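You operate a simulated robot arm through the tools that you are given. There is no shell and no other tool. Be economical: measure what you need, move in short steps, check, and stop when the job is done.

You run a simulated robot arm. Do the job below in one go: nothing can be reset, and whatever is moved stays where it is left.

TASK
Slide the resin jar along the long work table top until it stands next to the lantern lamp.

Only the result counts: the job must be done as asked and must still hold three seconds after the hand-in. Knocking over, shifting, dropping, spilling or breaking anything else fails it.

THE ROBOT
A 6-joint arm with a two-finger parallel gripper, fixed in place. Base frame: the origin is at the foot of the arm, x ahead of it, y to its left, z up; the work surface is at about z = 860. Readings come in mm, degrees, newtons and seconds.
With the tool pointing down near the work surface it reaches from about 360 to 760 mm from the base axis. Its first joint turns from -66.0 to 66.0 degrees. Payload 2.45 kg.
The TCP is the grasp point between the finger pads, 24 mm short of the fingertips. In the tool frame z runs along the fingers and y along their closing line. The gripper opens to 68 mm. The fingers are 17 mm wide and 10 mm thick; the gripper's body (40 by 70 mm) begins 41 mm behind the TCP.
Orientation is that of the tool frame in the base frame, as a unit quaternion [x, y, z, w]. With the fingers straight down and closing along the base's y, the tool's x points along the base's -x, its y along +y and its z along -z.

THE INTERFACE
- The arm moves only by the tool jog_arm. Its argument "targets" is a list of rows, each a list of 7 numbers: the shift along the tool's x, y, z in cm, then the turn, a rotation vector about the tool's x, y, z in degrees, then the opening in per cent of the stroke, from 0 (shut) to 100 (fully open). In form: [[dx, dy, dz, ax, ay, az, grip], ...]. A call has 1 to 8 rows; each row is the pose to reach, as a shift and turn from the pose commanded when the call began, along the tool's axes at that moment. Each row takes 0.2 s and may step no farther than 50 mm and 8.6 degrees from the row before; otherwise, or with a gripper value out of range, the whole call is refused. A pose out of reach is approached as far as the arm can. The call stops where the force on the tool passes 40 N (or 10 N more than at its start, if that is more) or the arm is blocked; 0.2 s more then pass. The fingers move at their own pace (about 108 mm/s each) and stop on an object; they squeeze with about 23 N. The grip force told is the motor's: it shows also when the fingers shut on nothing. Time passes only in rows, and 0.2 s behind the last, so rows that repeat a pose let the fingers close. The reply holds the time, the measured pose of the TCP, the force on the tool along the base axes, the opening and the grip force, in the units named above and with some noise, and new pictures: "pictures" is both (left out), scene, wrist or none.
- Cameras (640 x 400 px; columns grow to the right, rows downward): "scene" is fixed at [148.4, 400, 1462.1]; the picture's right is [-0.87, -0.50, 0.00], its down [-0.25, 0.43, -0.87] and it looks along [0.43, -0.75, -0.50] (base axes); focal length 375 px, centre (320, 200). "wrist" rides on the gripper at [84, 11, -75] in the tool frame; the picture's right is [-0.13, 0.99, 0.00], its down [-0.60, -0.08, -0.79] and it looks along [-0.79, -0.10, 0.61] (tool axes); focal length 251 px, centre (320, 200).
- measure_at(camera, pixels): there is no depth. For up to 12 entries [column, row, z] of the newest picture of that camera ("zoom" is the newest enlarged one), the place [x, y] in the base frame at which the ray of that pixel passes the height z, good to about 2 mm, but the place of the scene camera against the robot may be out by one fixed shift of up to 18 mm in any direction. No time passes.
- inspect(camera, box): a new picture of the part [left, top, right, bottom] of that camera's present view, enlarged. No time passes.
- close_job(): hands the job in; it is judged then, once.

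Keep the steps short. Do not move on a guess: measure, check each grasp and each placing, and mend mistakes. In all there are 60 turns and 170 pictures (those below and enlarged ones count). Leave the gripper open and the arm clear of the work at the hand-in unless told otherwise, and finish with a single line.

The tools are called after "Request:" as a command line: name --pt "numbers of a row" for each row, then --argument value for the rest, lists and objects as JSON in quotes. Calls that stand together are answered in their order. jog_arm: Moves the arm, as the interface text tells. Its arguments: {"type":"object","properties":{"targets":{"type":"array","items":{"type":"array","items":{"type":"number"}}},"pictures":{"type":"string","enum":["both","scene","wrist","none"]}},"required":["targets"]} The other tools are called the same way: measure_at (camera, pixels) gives the place at which the rays of pixels pass given heights; inspect (camera, box) takes an enlarged picture of a part of a camera's view; close_job () hands the job in.

At the start:

```text
time_s: 0.0
tcp_pos: [428.1, -85.7, 1111.9]
tcp_rot: [0.0, 1.0, 0.0, 0.0]
contact_force: [-0.1, 0.0, 0.8]
finger_gap: 67.9
grip_force: 0.0
```

scene: 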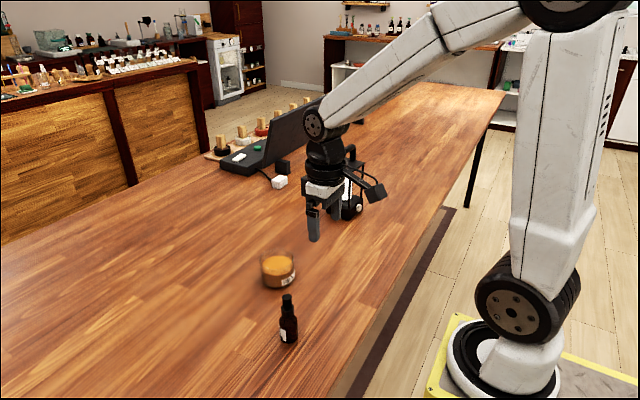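
wrist: 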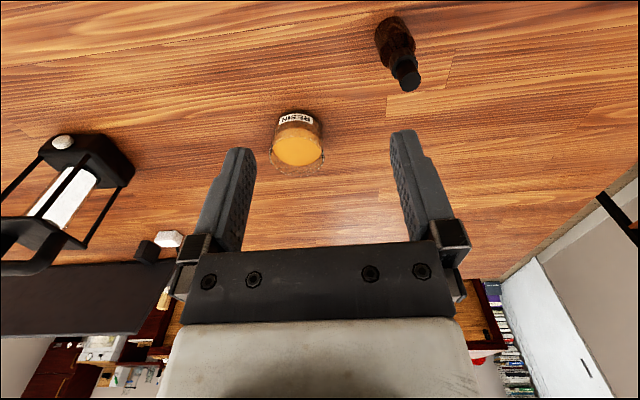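

I see the resin jar (scene ~278,270), a bottle in front of it (288,320) and the lantern behind the gripper (350,190). I'll enlarge the views to measure them.

Request:
inspect --camera "scene" --box '[200, 130, 420, 360]'

Request:
inspect --camera "wrist" --box '[0, 0, 440, 275]'

Request:
measure_at --camera "wrist" --pixels '[[298, 110, 860], [298, 175, 900], [271, 155, 900], [325, 155, 900], [62, 135, 860], [130, 150, 880], [40, 155, 880], [385, 20, 860], [408, 85, 940], [168, 238, 860]]'

Request:
measure_at --camera "scene" --pixels '[[278, 288, 860], [262, 275, 870], [296, 275, 870], [289, 341, 860], [288, 297, 940], [350, 218, 860], [280, 187, 860]]'

```text
1.74 times, centred on (310, 245) of scene
```

zoom: 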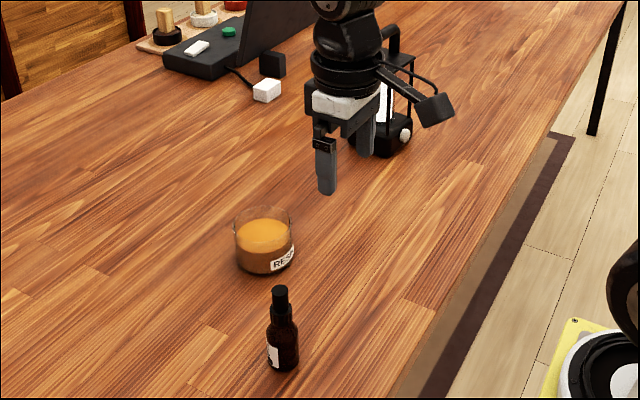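

```text
1.45 times, centred on (220, 138) of wrist
```

zoom: 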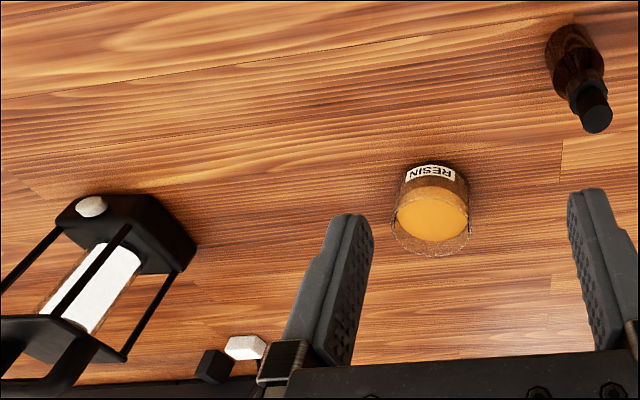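

```text
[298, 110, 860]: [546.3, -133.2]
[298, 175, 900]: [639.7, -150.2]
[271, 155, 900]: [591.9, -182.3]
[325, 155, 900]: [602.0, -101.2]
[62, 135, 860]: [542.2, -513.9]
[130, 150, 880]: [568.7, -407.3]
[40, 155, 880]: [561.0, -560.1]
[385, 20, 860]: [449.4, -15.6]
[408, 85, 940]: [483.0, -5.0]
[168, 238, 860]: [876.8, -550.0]
```

```text
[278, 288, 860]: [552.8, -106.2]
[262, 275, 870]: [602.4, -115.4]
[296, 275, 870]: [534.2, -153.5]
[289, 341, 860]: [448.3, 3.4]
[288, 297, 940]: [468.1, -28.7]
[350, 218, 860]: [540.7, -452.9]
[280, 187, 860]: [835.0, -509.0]
```

The jar is about 75 mm wide, more than the 68 mm opening, so I'll push it with both fingers spread across its +y side, towards -y. First I'll stay high, turn the tool about its z (closing along base x, camera behind) and move to about x=575, y=-40.

Request:
jog_arm --pt "-1.8 0.6 0 0 0 8.5 100" --pt "-3.6 1.2 0 0 0 17 100" --pt "-5.4 1.8 0 0 0 25.5 100" --pt "-7.2 2.4 0 0 0 34 100" --pt "-9 3 0 0 0 42.5 100" --pt "-10.8 3.6 0 0 0 51 100" --pt "-12.6 4.1 0 0 0 59.5 100" --pt "-14.7 4.6 0 0 0 68 100" --pictures "none"

Request:
jog_arm --pt "0 0 0 0 0 8 100" --pt "0 0 0 0 0 16 100" --pt "0 0 0 0 0 22 100" --pt "0 0 0 0 0 22 100"

```text
time_s: 1.8
tcp_pos: [572.6, -40.0, 1112.3]
tcp_rot: [0.56, 0.828, -0.001, 0.0]
contact_force: [-0.5, -0.6, 0.0]
finger_gap: 68.1
grip_force: 0.0
```

```text
time_s: 2.8
tcp_pos: [573.8, -40.0, 1112.6]
tcp_rot: [0.708, 0.706, 0.0, 0.0]
contact_force: [-0.4, 0.3, -0.1]
finger_gap: 67.7
grip_force: 0.0
```

scene: 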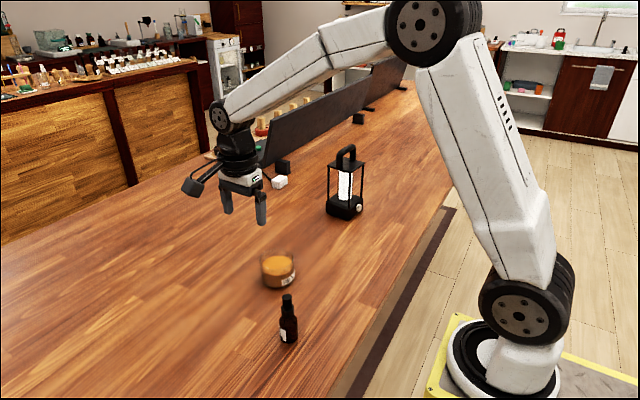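
wrist: 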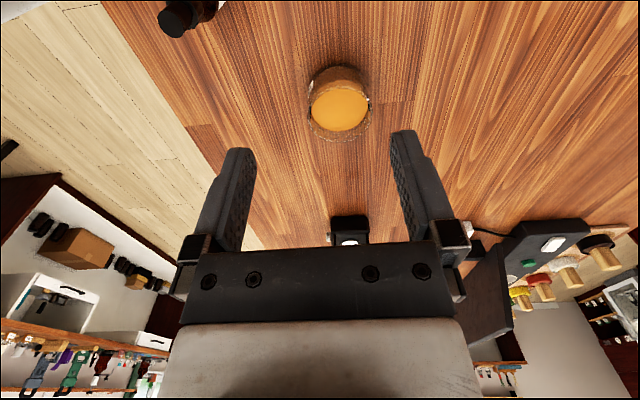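

Now the jar (340,100) and the lantern base (350,228) are both in the wrist view. I'll enlarge both pictures for exact edges.

Request:
inspect --camera "wrist" --box '[240, 40, 440, 165]'

Request:
inspect --camera "scene" --box '[240, 135, 400, 300]'

Request:
measure_at --camera "wrist" --pixels '[[335, 65, 860], [310, 85, 860], [366, 85, 860], [307, 118, 915], [373, 112, 915], [340, 140, 915], [332, 218, 880], [366, 218, 880], [350, 216, 880], [190, 8, 860]]'

Request:
measure_at --camera "scene" --pixels '[[326, 212, 860], [345, 220, 860], [363, 212, 860], [344, 200, 875], [262, 278, 860], [280, 289, 860], [296, 280, 860], [278, 259, 915], [262, 257, 915], [295, 257, 915]]'

```text
3.20 times, centred on (340, 102) of wrist
```

zoom: 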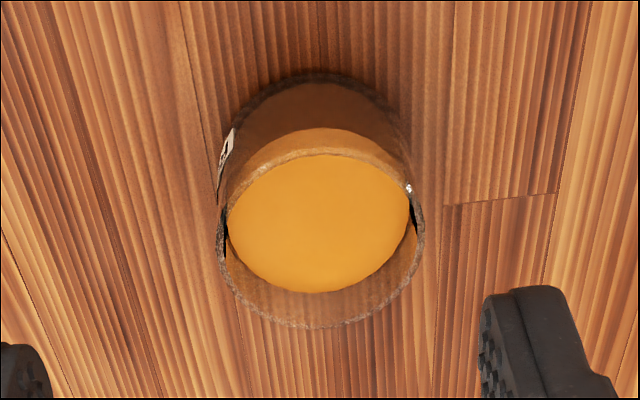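

```text
2.42 times, centred on (320, 218) of scene
```

zoom: 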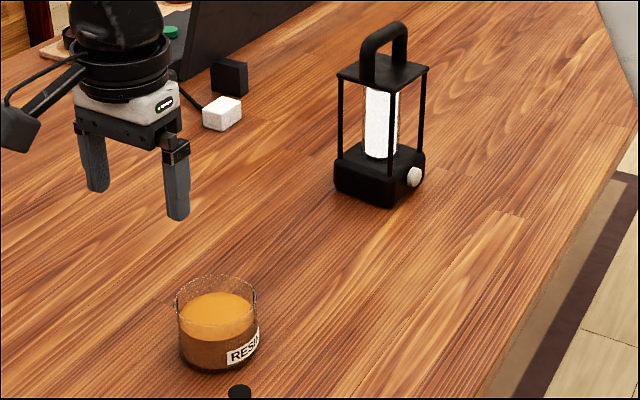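

```text
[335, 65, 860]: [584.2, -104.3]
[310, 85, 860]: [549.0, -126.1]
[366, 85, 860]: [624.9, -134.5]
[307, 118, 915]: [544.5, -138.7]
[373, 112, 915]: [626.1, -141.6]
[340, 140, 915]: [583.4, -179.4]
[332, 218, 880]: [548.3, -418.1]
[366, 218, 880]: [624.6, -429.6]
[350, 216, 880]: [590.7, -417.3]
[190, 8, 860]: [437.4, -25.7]
```

```text
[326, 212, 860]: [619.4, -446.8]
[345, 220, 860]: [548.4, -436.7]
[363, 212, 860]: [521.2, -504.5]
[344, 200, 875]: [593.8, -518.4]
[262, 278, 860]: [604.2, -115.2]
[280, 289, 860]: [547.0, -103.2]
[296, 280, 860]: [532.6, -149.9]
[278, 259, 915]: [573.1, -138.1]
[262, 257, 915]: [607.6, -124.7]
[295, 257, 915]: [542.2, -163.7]
```

The jar centre is about (585, -143), radius about 39, height about 55. The lantern front is near y≈-430..-450, spanning x 548–624, so a straight push along -y at x=585 lines up. I'll descend behind the jar with fingers about 40 mm apart, TCP at z≈893 (tips about 9 mm above the table).

Request:
jog_arm --pt "0 1.1 4 0 0 0 59" --pt "0 1.1 8 0 0 0 59" --pt "0 1.1 12 0 0 0 59" --pt "0 1.1 16 0 0 0 59" --pt "0 1.1 19 0 0 0 59" --pt "0 1.1 21 0 0 0 59" --pt "0 1.1 21.9 0 0 0 59" --pt "0 1.1 21.9 0 0 0 59"

```text
time_s: 4.6
tcp_pos: [585.5, -37.6, 890.8]
tcp_rot: [0.707, 0.707, 0.0, 0.0]
contact_force: [-0.1, 0.2, -0.4]
finger_gap: 40.0
grip_force: 0.0
```

scene: 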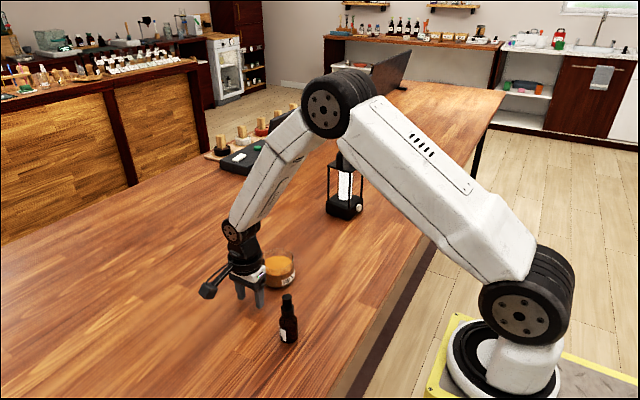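
wrist: 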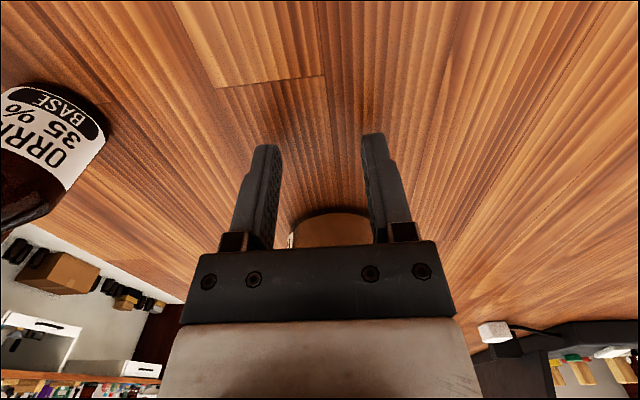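

I'm behind the jar. I'll check its lateral alignment and near edge at row ~213.

Request:
measure_at --camera "wrist" --pixels '[[335, 213, 860], [290, 240, 860], [373, 225, 860]]'

Request:
inspect --camera "wrist" --box '[240, 130, 416, 240]'

```text
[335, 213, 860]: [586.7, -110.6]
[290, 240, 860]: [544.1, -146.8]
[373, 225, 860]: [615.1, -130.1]
```

```text
3.64 times, centred on (328, 185) of wrist
```

zoom: 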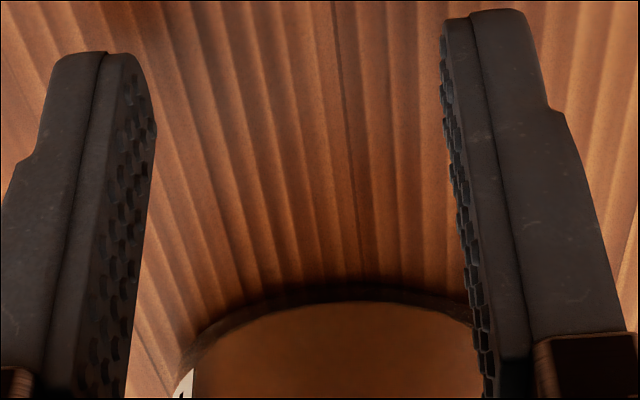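

Aligned: near edge y≈-109, centre x≈585. I'll move forward gently to contact and a short way into the push.

Request:
jog_arm --pt "-1.5 0 0 0 0 0 59" --pt "-3 0 0 0 0 0 59" --pt "-4.5 0 0 0 0 0 59" --pt "-5.5 0 0 0 0 0 59" --pt "-6.3 0 0 0 0 0 59" --pt "-7 0 0 0 0 0 59" --pt "-7.7 0 0 0 0 0 59" --pt "-8.5 0 0 0 0 0 59"

```text
time_s: 6.4
tcp_pos: [582.5, -125.7, 892.1]
tcp_rot: [0.706, 0.708, 0.0, 0.001]
contact_force: [0.1, 2.2, 0.9]
finger_gap: 40.2
grip_force: 0.3
```

scene: 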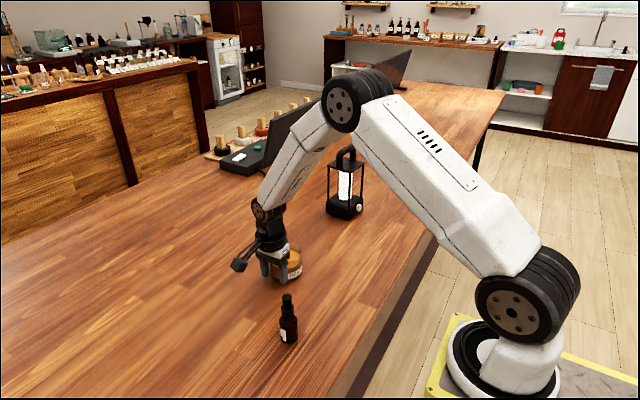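
wrist: 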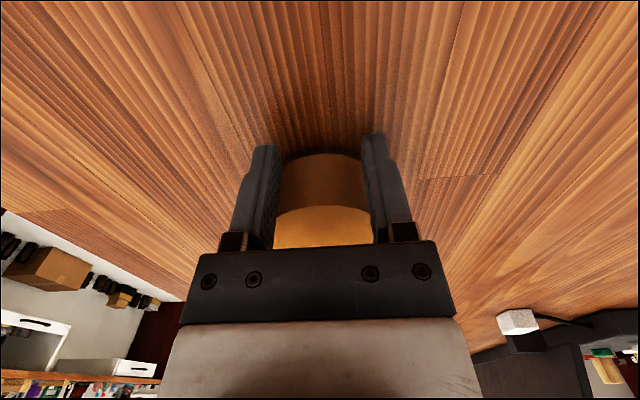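

The jar is nestled between the fingers and slides with about 2 N. I'll keep pushing in steady steps of 1.2 cm.

Request:
jog_arm --pt "-1 0 0 0 0 0 59" --pt "-2.2 0 0 0 0 0 59" --pt "-3.4 0 0 0 0 0 59" --pt "-4.6 0 0 0 0 0 59" --pt "-5.8 0 0 0 0 0 59" --pt "-7 0 0 0 0 0 59" --pt "-8.2 0 0 0 0 0 59" --pt "-9 0 0 0 0 0 59"

```text
time_s: 8.2
tcp_pos: [585.7, -214.5, 892.4]
tcp_rot: [0.707, 0.708, 0.0, 0.0]
contact_force: [0.2, 1.0, 0.8]
finger_gap: 40.4
grip_force: 0.2
```

scene: 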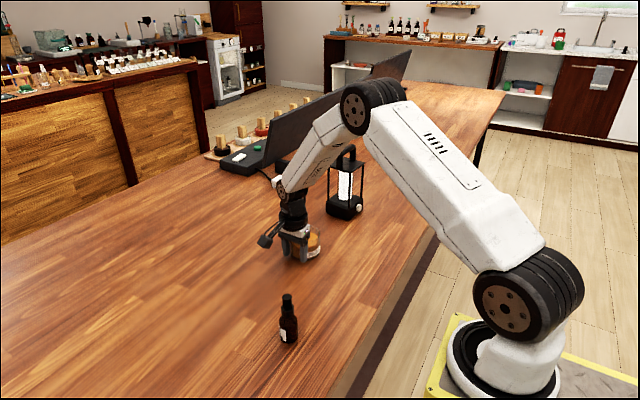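
wrist: 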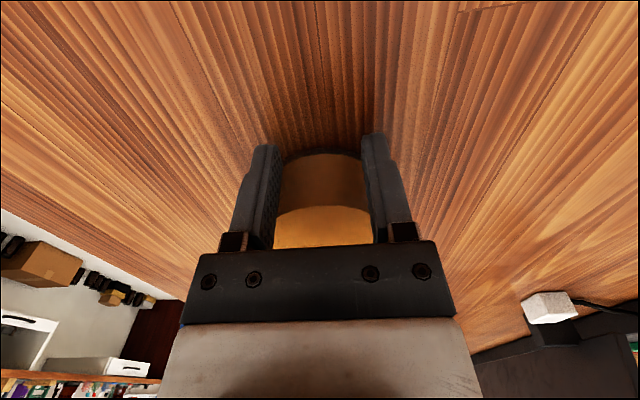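

Still seated. Another 7 cm, which leaves about 80 mm to the lantern; then I'll check.

Request:
jog_arm --pt "-1 0 0 0 0 0 59" --pt "-2 0 0 0 0 0 59" --pt "-3 0 0 0 0 0 59" --pt "-4 0 0 0 0 0 59" --pt "-5 0 0 0 0 0 59" --pt "-6 0 0 0 0 0 59" --pt "-7 0 0 0 0 0 59"

Request:
inspect --camera "scene" --box '[260, 140, 390, 270]'

Request:
measure_at --camera "wrist" --pixels '[[322, 152, 860]]'

```text
time_s: 9.8
tcp_pos: [585.0, -283.8, 892.4]
tcp_rot: [0.707, 0.707, 0.0, 0.0]
contact_force: [-0.1, -0.6, 0.0]
finger_gap: 40.6
grip_force: 0.0
```

scene: 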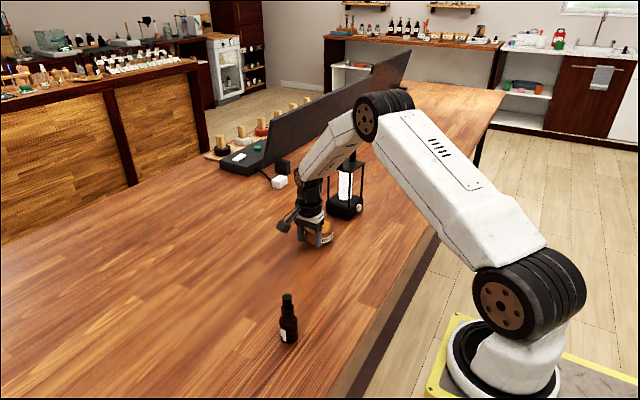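
wrist: 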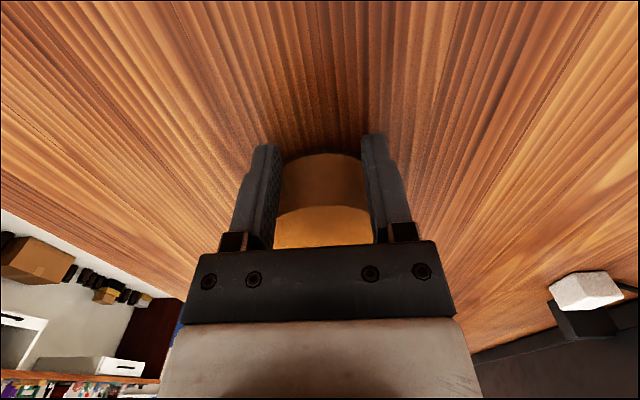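

```text
3.08 times, centred on (325, 205) of scene
```

zoom: 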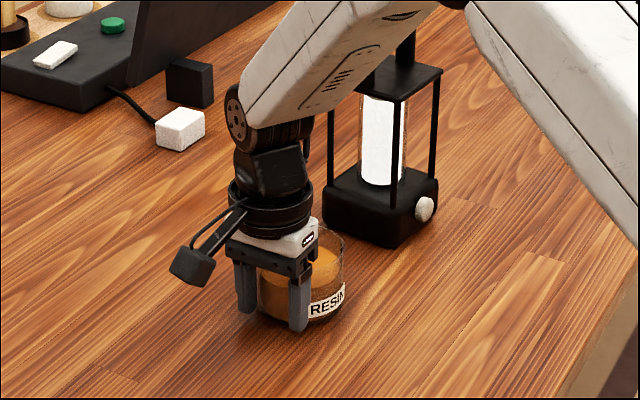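

```text
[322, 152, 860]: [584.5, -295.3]
```

Jar intact; I'll measure the remaining gap from the zoom: lantern front corners (390,248), (323,228), and the jar's lower right edge (345,295) and bottom edge (320,320).

Request:
measure_at --camera "zoom" --pixels '[[390, 248, 860], [323, 228, 860], [438, 212, 860], [344, 297, 860], [325, 318, 860], [343, 237, 915], [320, 224, 915], [248, 312, 868], [299, 330, 868]]'

```text
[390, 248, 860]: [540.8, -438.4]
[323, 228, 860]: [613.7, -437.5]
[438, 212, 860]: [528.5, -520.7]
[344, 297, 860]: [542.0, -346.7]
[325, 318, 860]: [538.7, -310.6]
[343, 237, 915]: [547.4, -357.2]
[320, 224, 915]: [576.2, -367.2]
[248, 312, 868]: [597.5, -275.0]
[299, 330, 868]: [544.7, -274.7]
```

The scene frame agrees with the robot in y (fingers read -275, as expected). Lantern front ≈ -438, jar front ≈ -368, gap ≈70 mm. I'll push 4.5 cm more, slowly, then check.

Request:
jog_arm --pt "-0.8 0 0 0 0 0 59" --pt "-1.6 0 0 0 0 0 59" --pt "-2.4 0 0 0 0 0 59" --pt "-3.1 0 0 0 0 0 59" --pt "-3.7 0 0 0 0 0 59" --pt "-4.2 0 0 0 0 0 59" --pt "-4.5 0 0 0 0 0 59" --pictures "none"

Request:
inspect --camera "scene" --box '[280, 150, 380, 250]'

```text
time_s: 11.4
tcp_pos: [586.5, -328.8, 892.5]
tcp_rot: [0.707, 0.707, 0.001, 0.0]
contact_force: [0.2, 1.1, -0.5]
finger_gap: 40.5
grip_force: 0.2
```

```text
4.00 times, centred on (330, 200) of scene
```

zoom: 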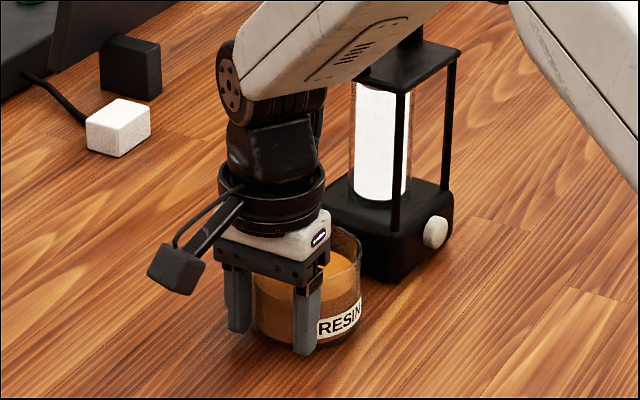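

Now I'll measure the gap: lantern corner bottom (398,283), jar right bottom edge (361,325), and rim points.

Request:
measure_at --camera "zoom" --pixels '[[398, 282, 860], [361, 322, 860], [360, 245, 915], [345, 229, 915], [335, 226, 915], [304, 356, 868]]'

```text
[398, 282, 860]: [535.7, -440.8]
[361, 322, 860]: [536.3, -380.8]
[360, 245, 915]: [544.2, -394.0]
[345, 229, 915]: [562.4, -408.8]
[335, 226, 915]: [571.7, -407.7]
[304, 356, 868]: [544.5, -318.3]
```

The jar front is about -411 and the lantern about -439, a gap of about 27 mm. One last gentle 0.9 cm, then I'll back off.

Request:
jog_arm --pt "-0.3 0 0 0 0 0 59" --pt "-0.6 0 0 0 0 0 59" --pt "-0.9 0 0 0 0 0 59" --pt "-0.9 0 0 0 0 0 59" --pictures "none"

Request:
jog_arm --pt "1 0 0 0 0 0 59" --pt "3 0 0 0 0 0 59" --pt "6 0 0 0 0 0 59" --pt "8 0 -3 0 0 0 59" --pt "9 0 -7 0 0 0 59" --pt "9 0 -11 0 0 0 59" --pt "9 0 -15 0 0 0 59" --pt "9 0 -19 0 0 0 100"

Request:
inspect --camera "scene" --box '[280, 150, 380, 250]'

```text
time_s: 12.4
tcp_pos: [584.9, -340.2, 892.2]
tcp_rot: [0.707, 0.707, 0.0, 0.0]
contact_force: [0.3, 0.8, 0.3]
finger_gap: 40.4
grip_force: 0.3
```

```text
time_s: 14.2
tcp_pos: [584.5, -250.1, 1084.2]
tcp_rot: [0.707, 0.707, 0.0, 0.0]
contact_force: [-0.1, -0.4, -0.1]
finger_gap: 67.9
grip_force: 0.0
```

scene: 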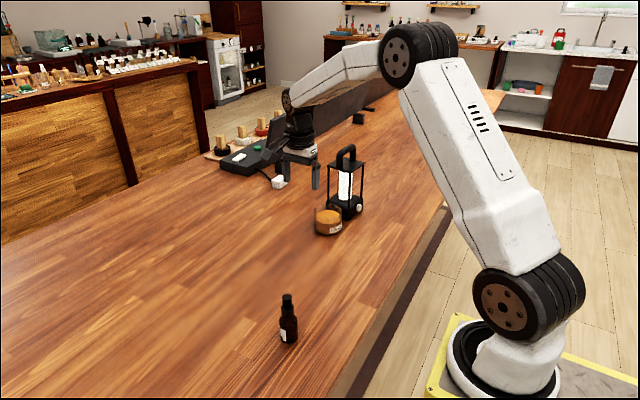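
wrist: 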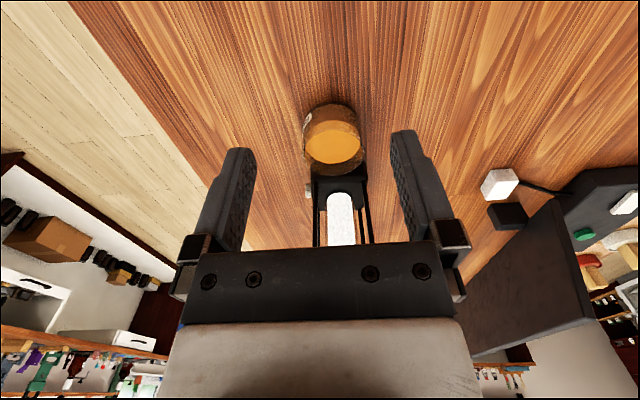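

```text
4.00 times, centred on (330, 200) of scene
```

zoom: 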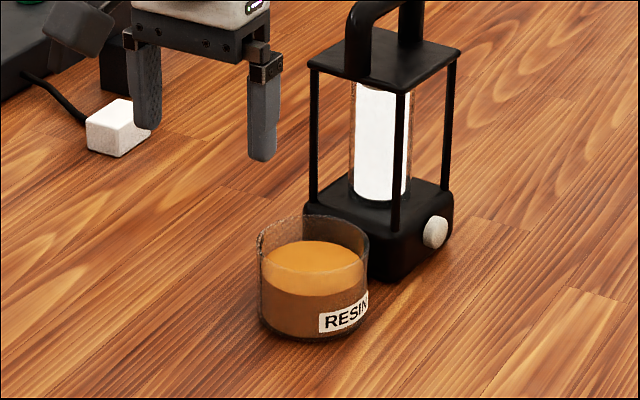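

The jar stands upright in front of the lantern and the arm is clear. I'll check the final gap.

Request:
measure_at --camera "zoom" --pixels '[[398, 282, 860], [307, 342, 860], [258, 238, 917], [369, 247, 917], [320, 215, 917], [308, 264, 917]]'

Request:
measure_at --camera "wrist" --pixels '[[331, 103, 860], [333, 175, 917], [304, 150, 917], [366, 150, 917], [368, 176, 895]]'

Request:
inspect --camera "wrist" --box '[255, 90, 415, 190]'

```text
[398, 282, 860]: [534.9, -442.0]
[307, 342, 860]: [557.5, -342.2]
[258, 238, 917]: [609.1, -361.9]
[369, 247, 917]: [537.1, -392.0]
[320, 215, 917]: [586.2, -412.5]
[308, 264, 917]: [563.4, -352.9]
```

```text
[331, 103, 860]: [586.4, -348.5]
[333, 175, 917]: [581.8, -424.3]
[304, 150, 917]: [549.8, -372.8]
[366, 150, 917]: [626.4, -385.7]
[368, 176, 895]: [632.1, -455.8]
```

```text
4.00 times, centred on (335, 140) of wrist
```

zoom: 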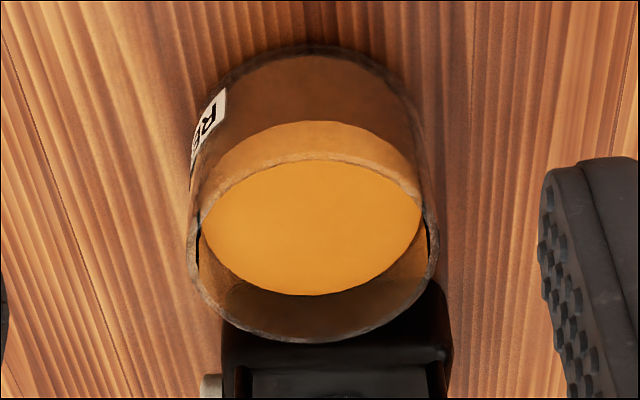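

The jar front is at about -422 and the lantern face at about -440, a gap of under 2 cm. The lantern's corner still reads the same (535, -442), the bottle hasn't moved, and the gripper is open and clear. I'll hand in.

Request:
close_job

```text
The job is handed in.
```

The resin jar was slid along the table and now stands upright about 2 cm from the lantern lamp; the job is handed in, with no sign in the pictures that anything else moved.
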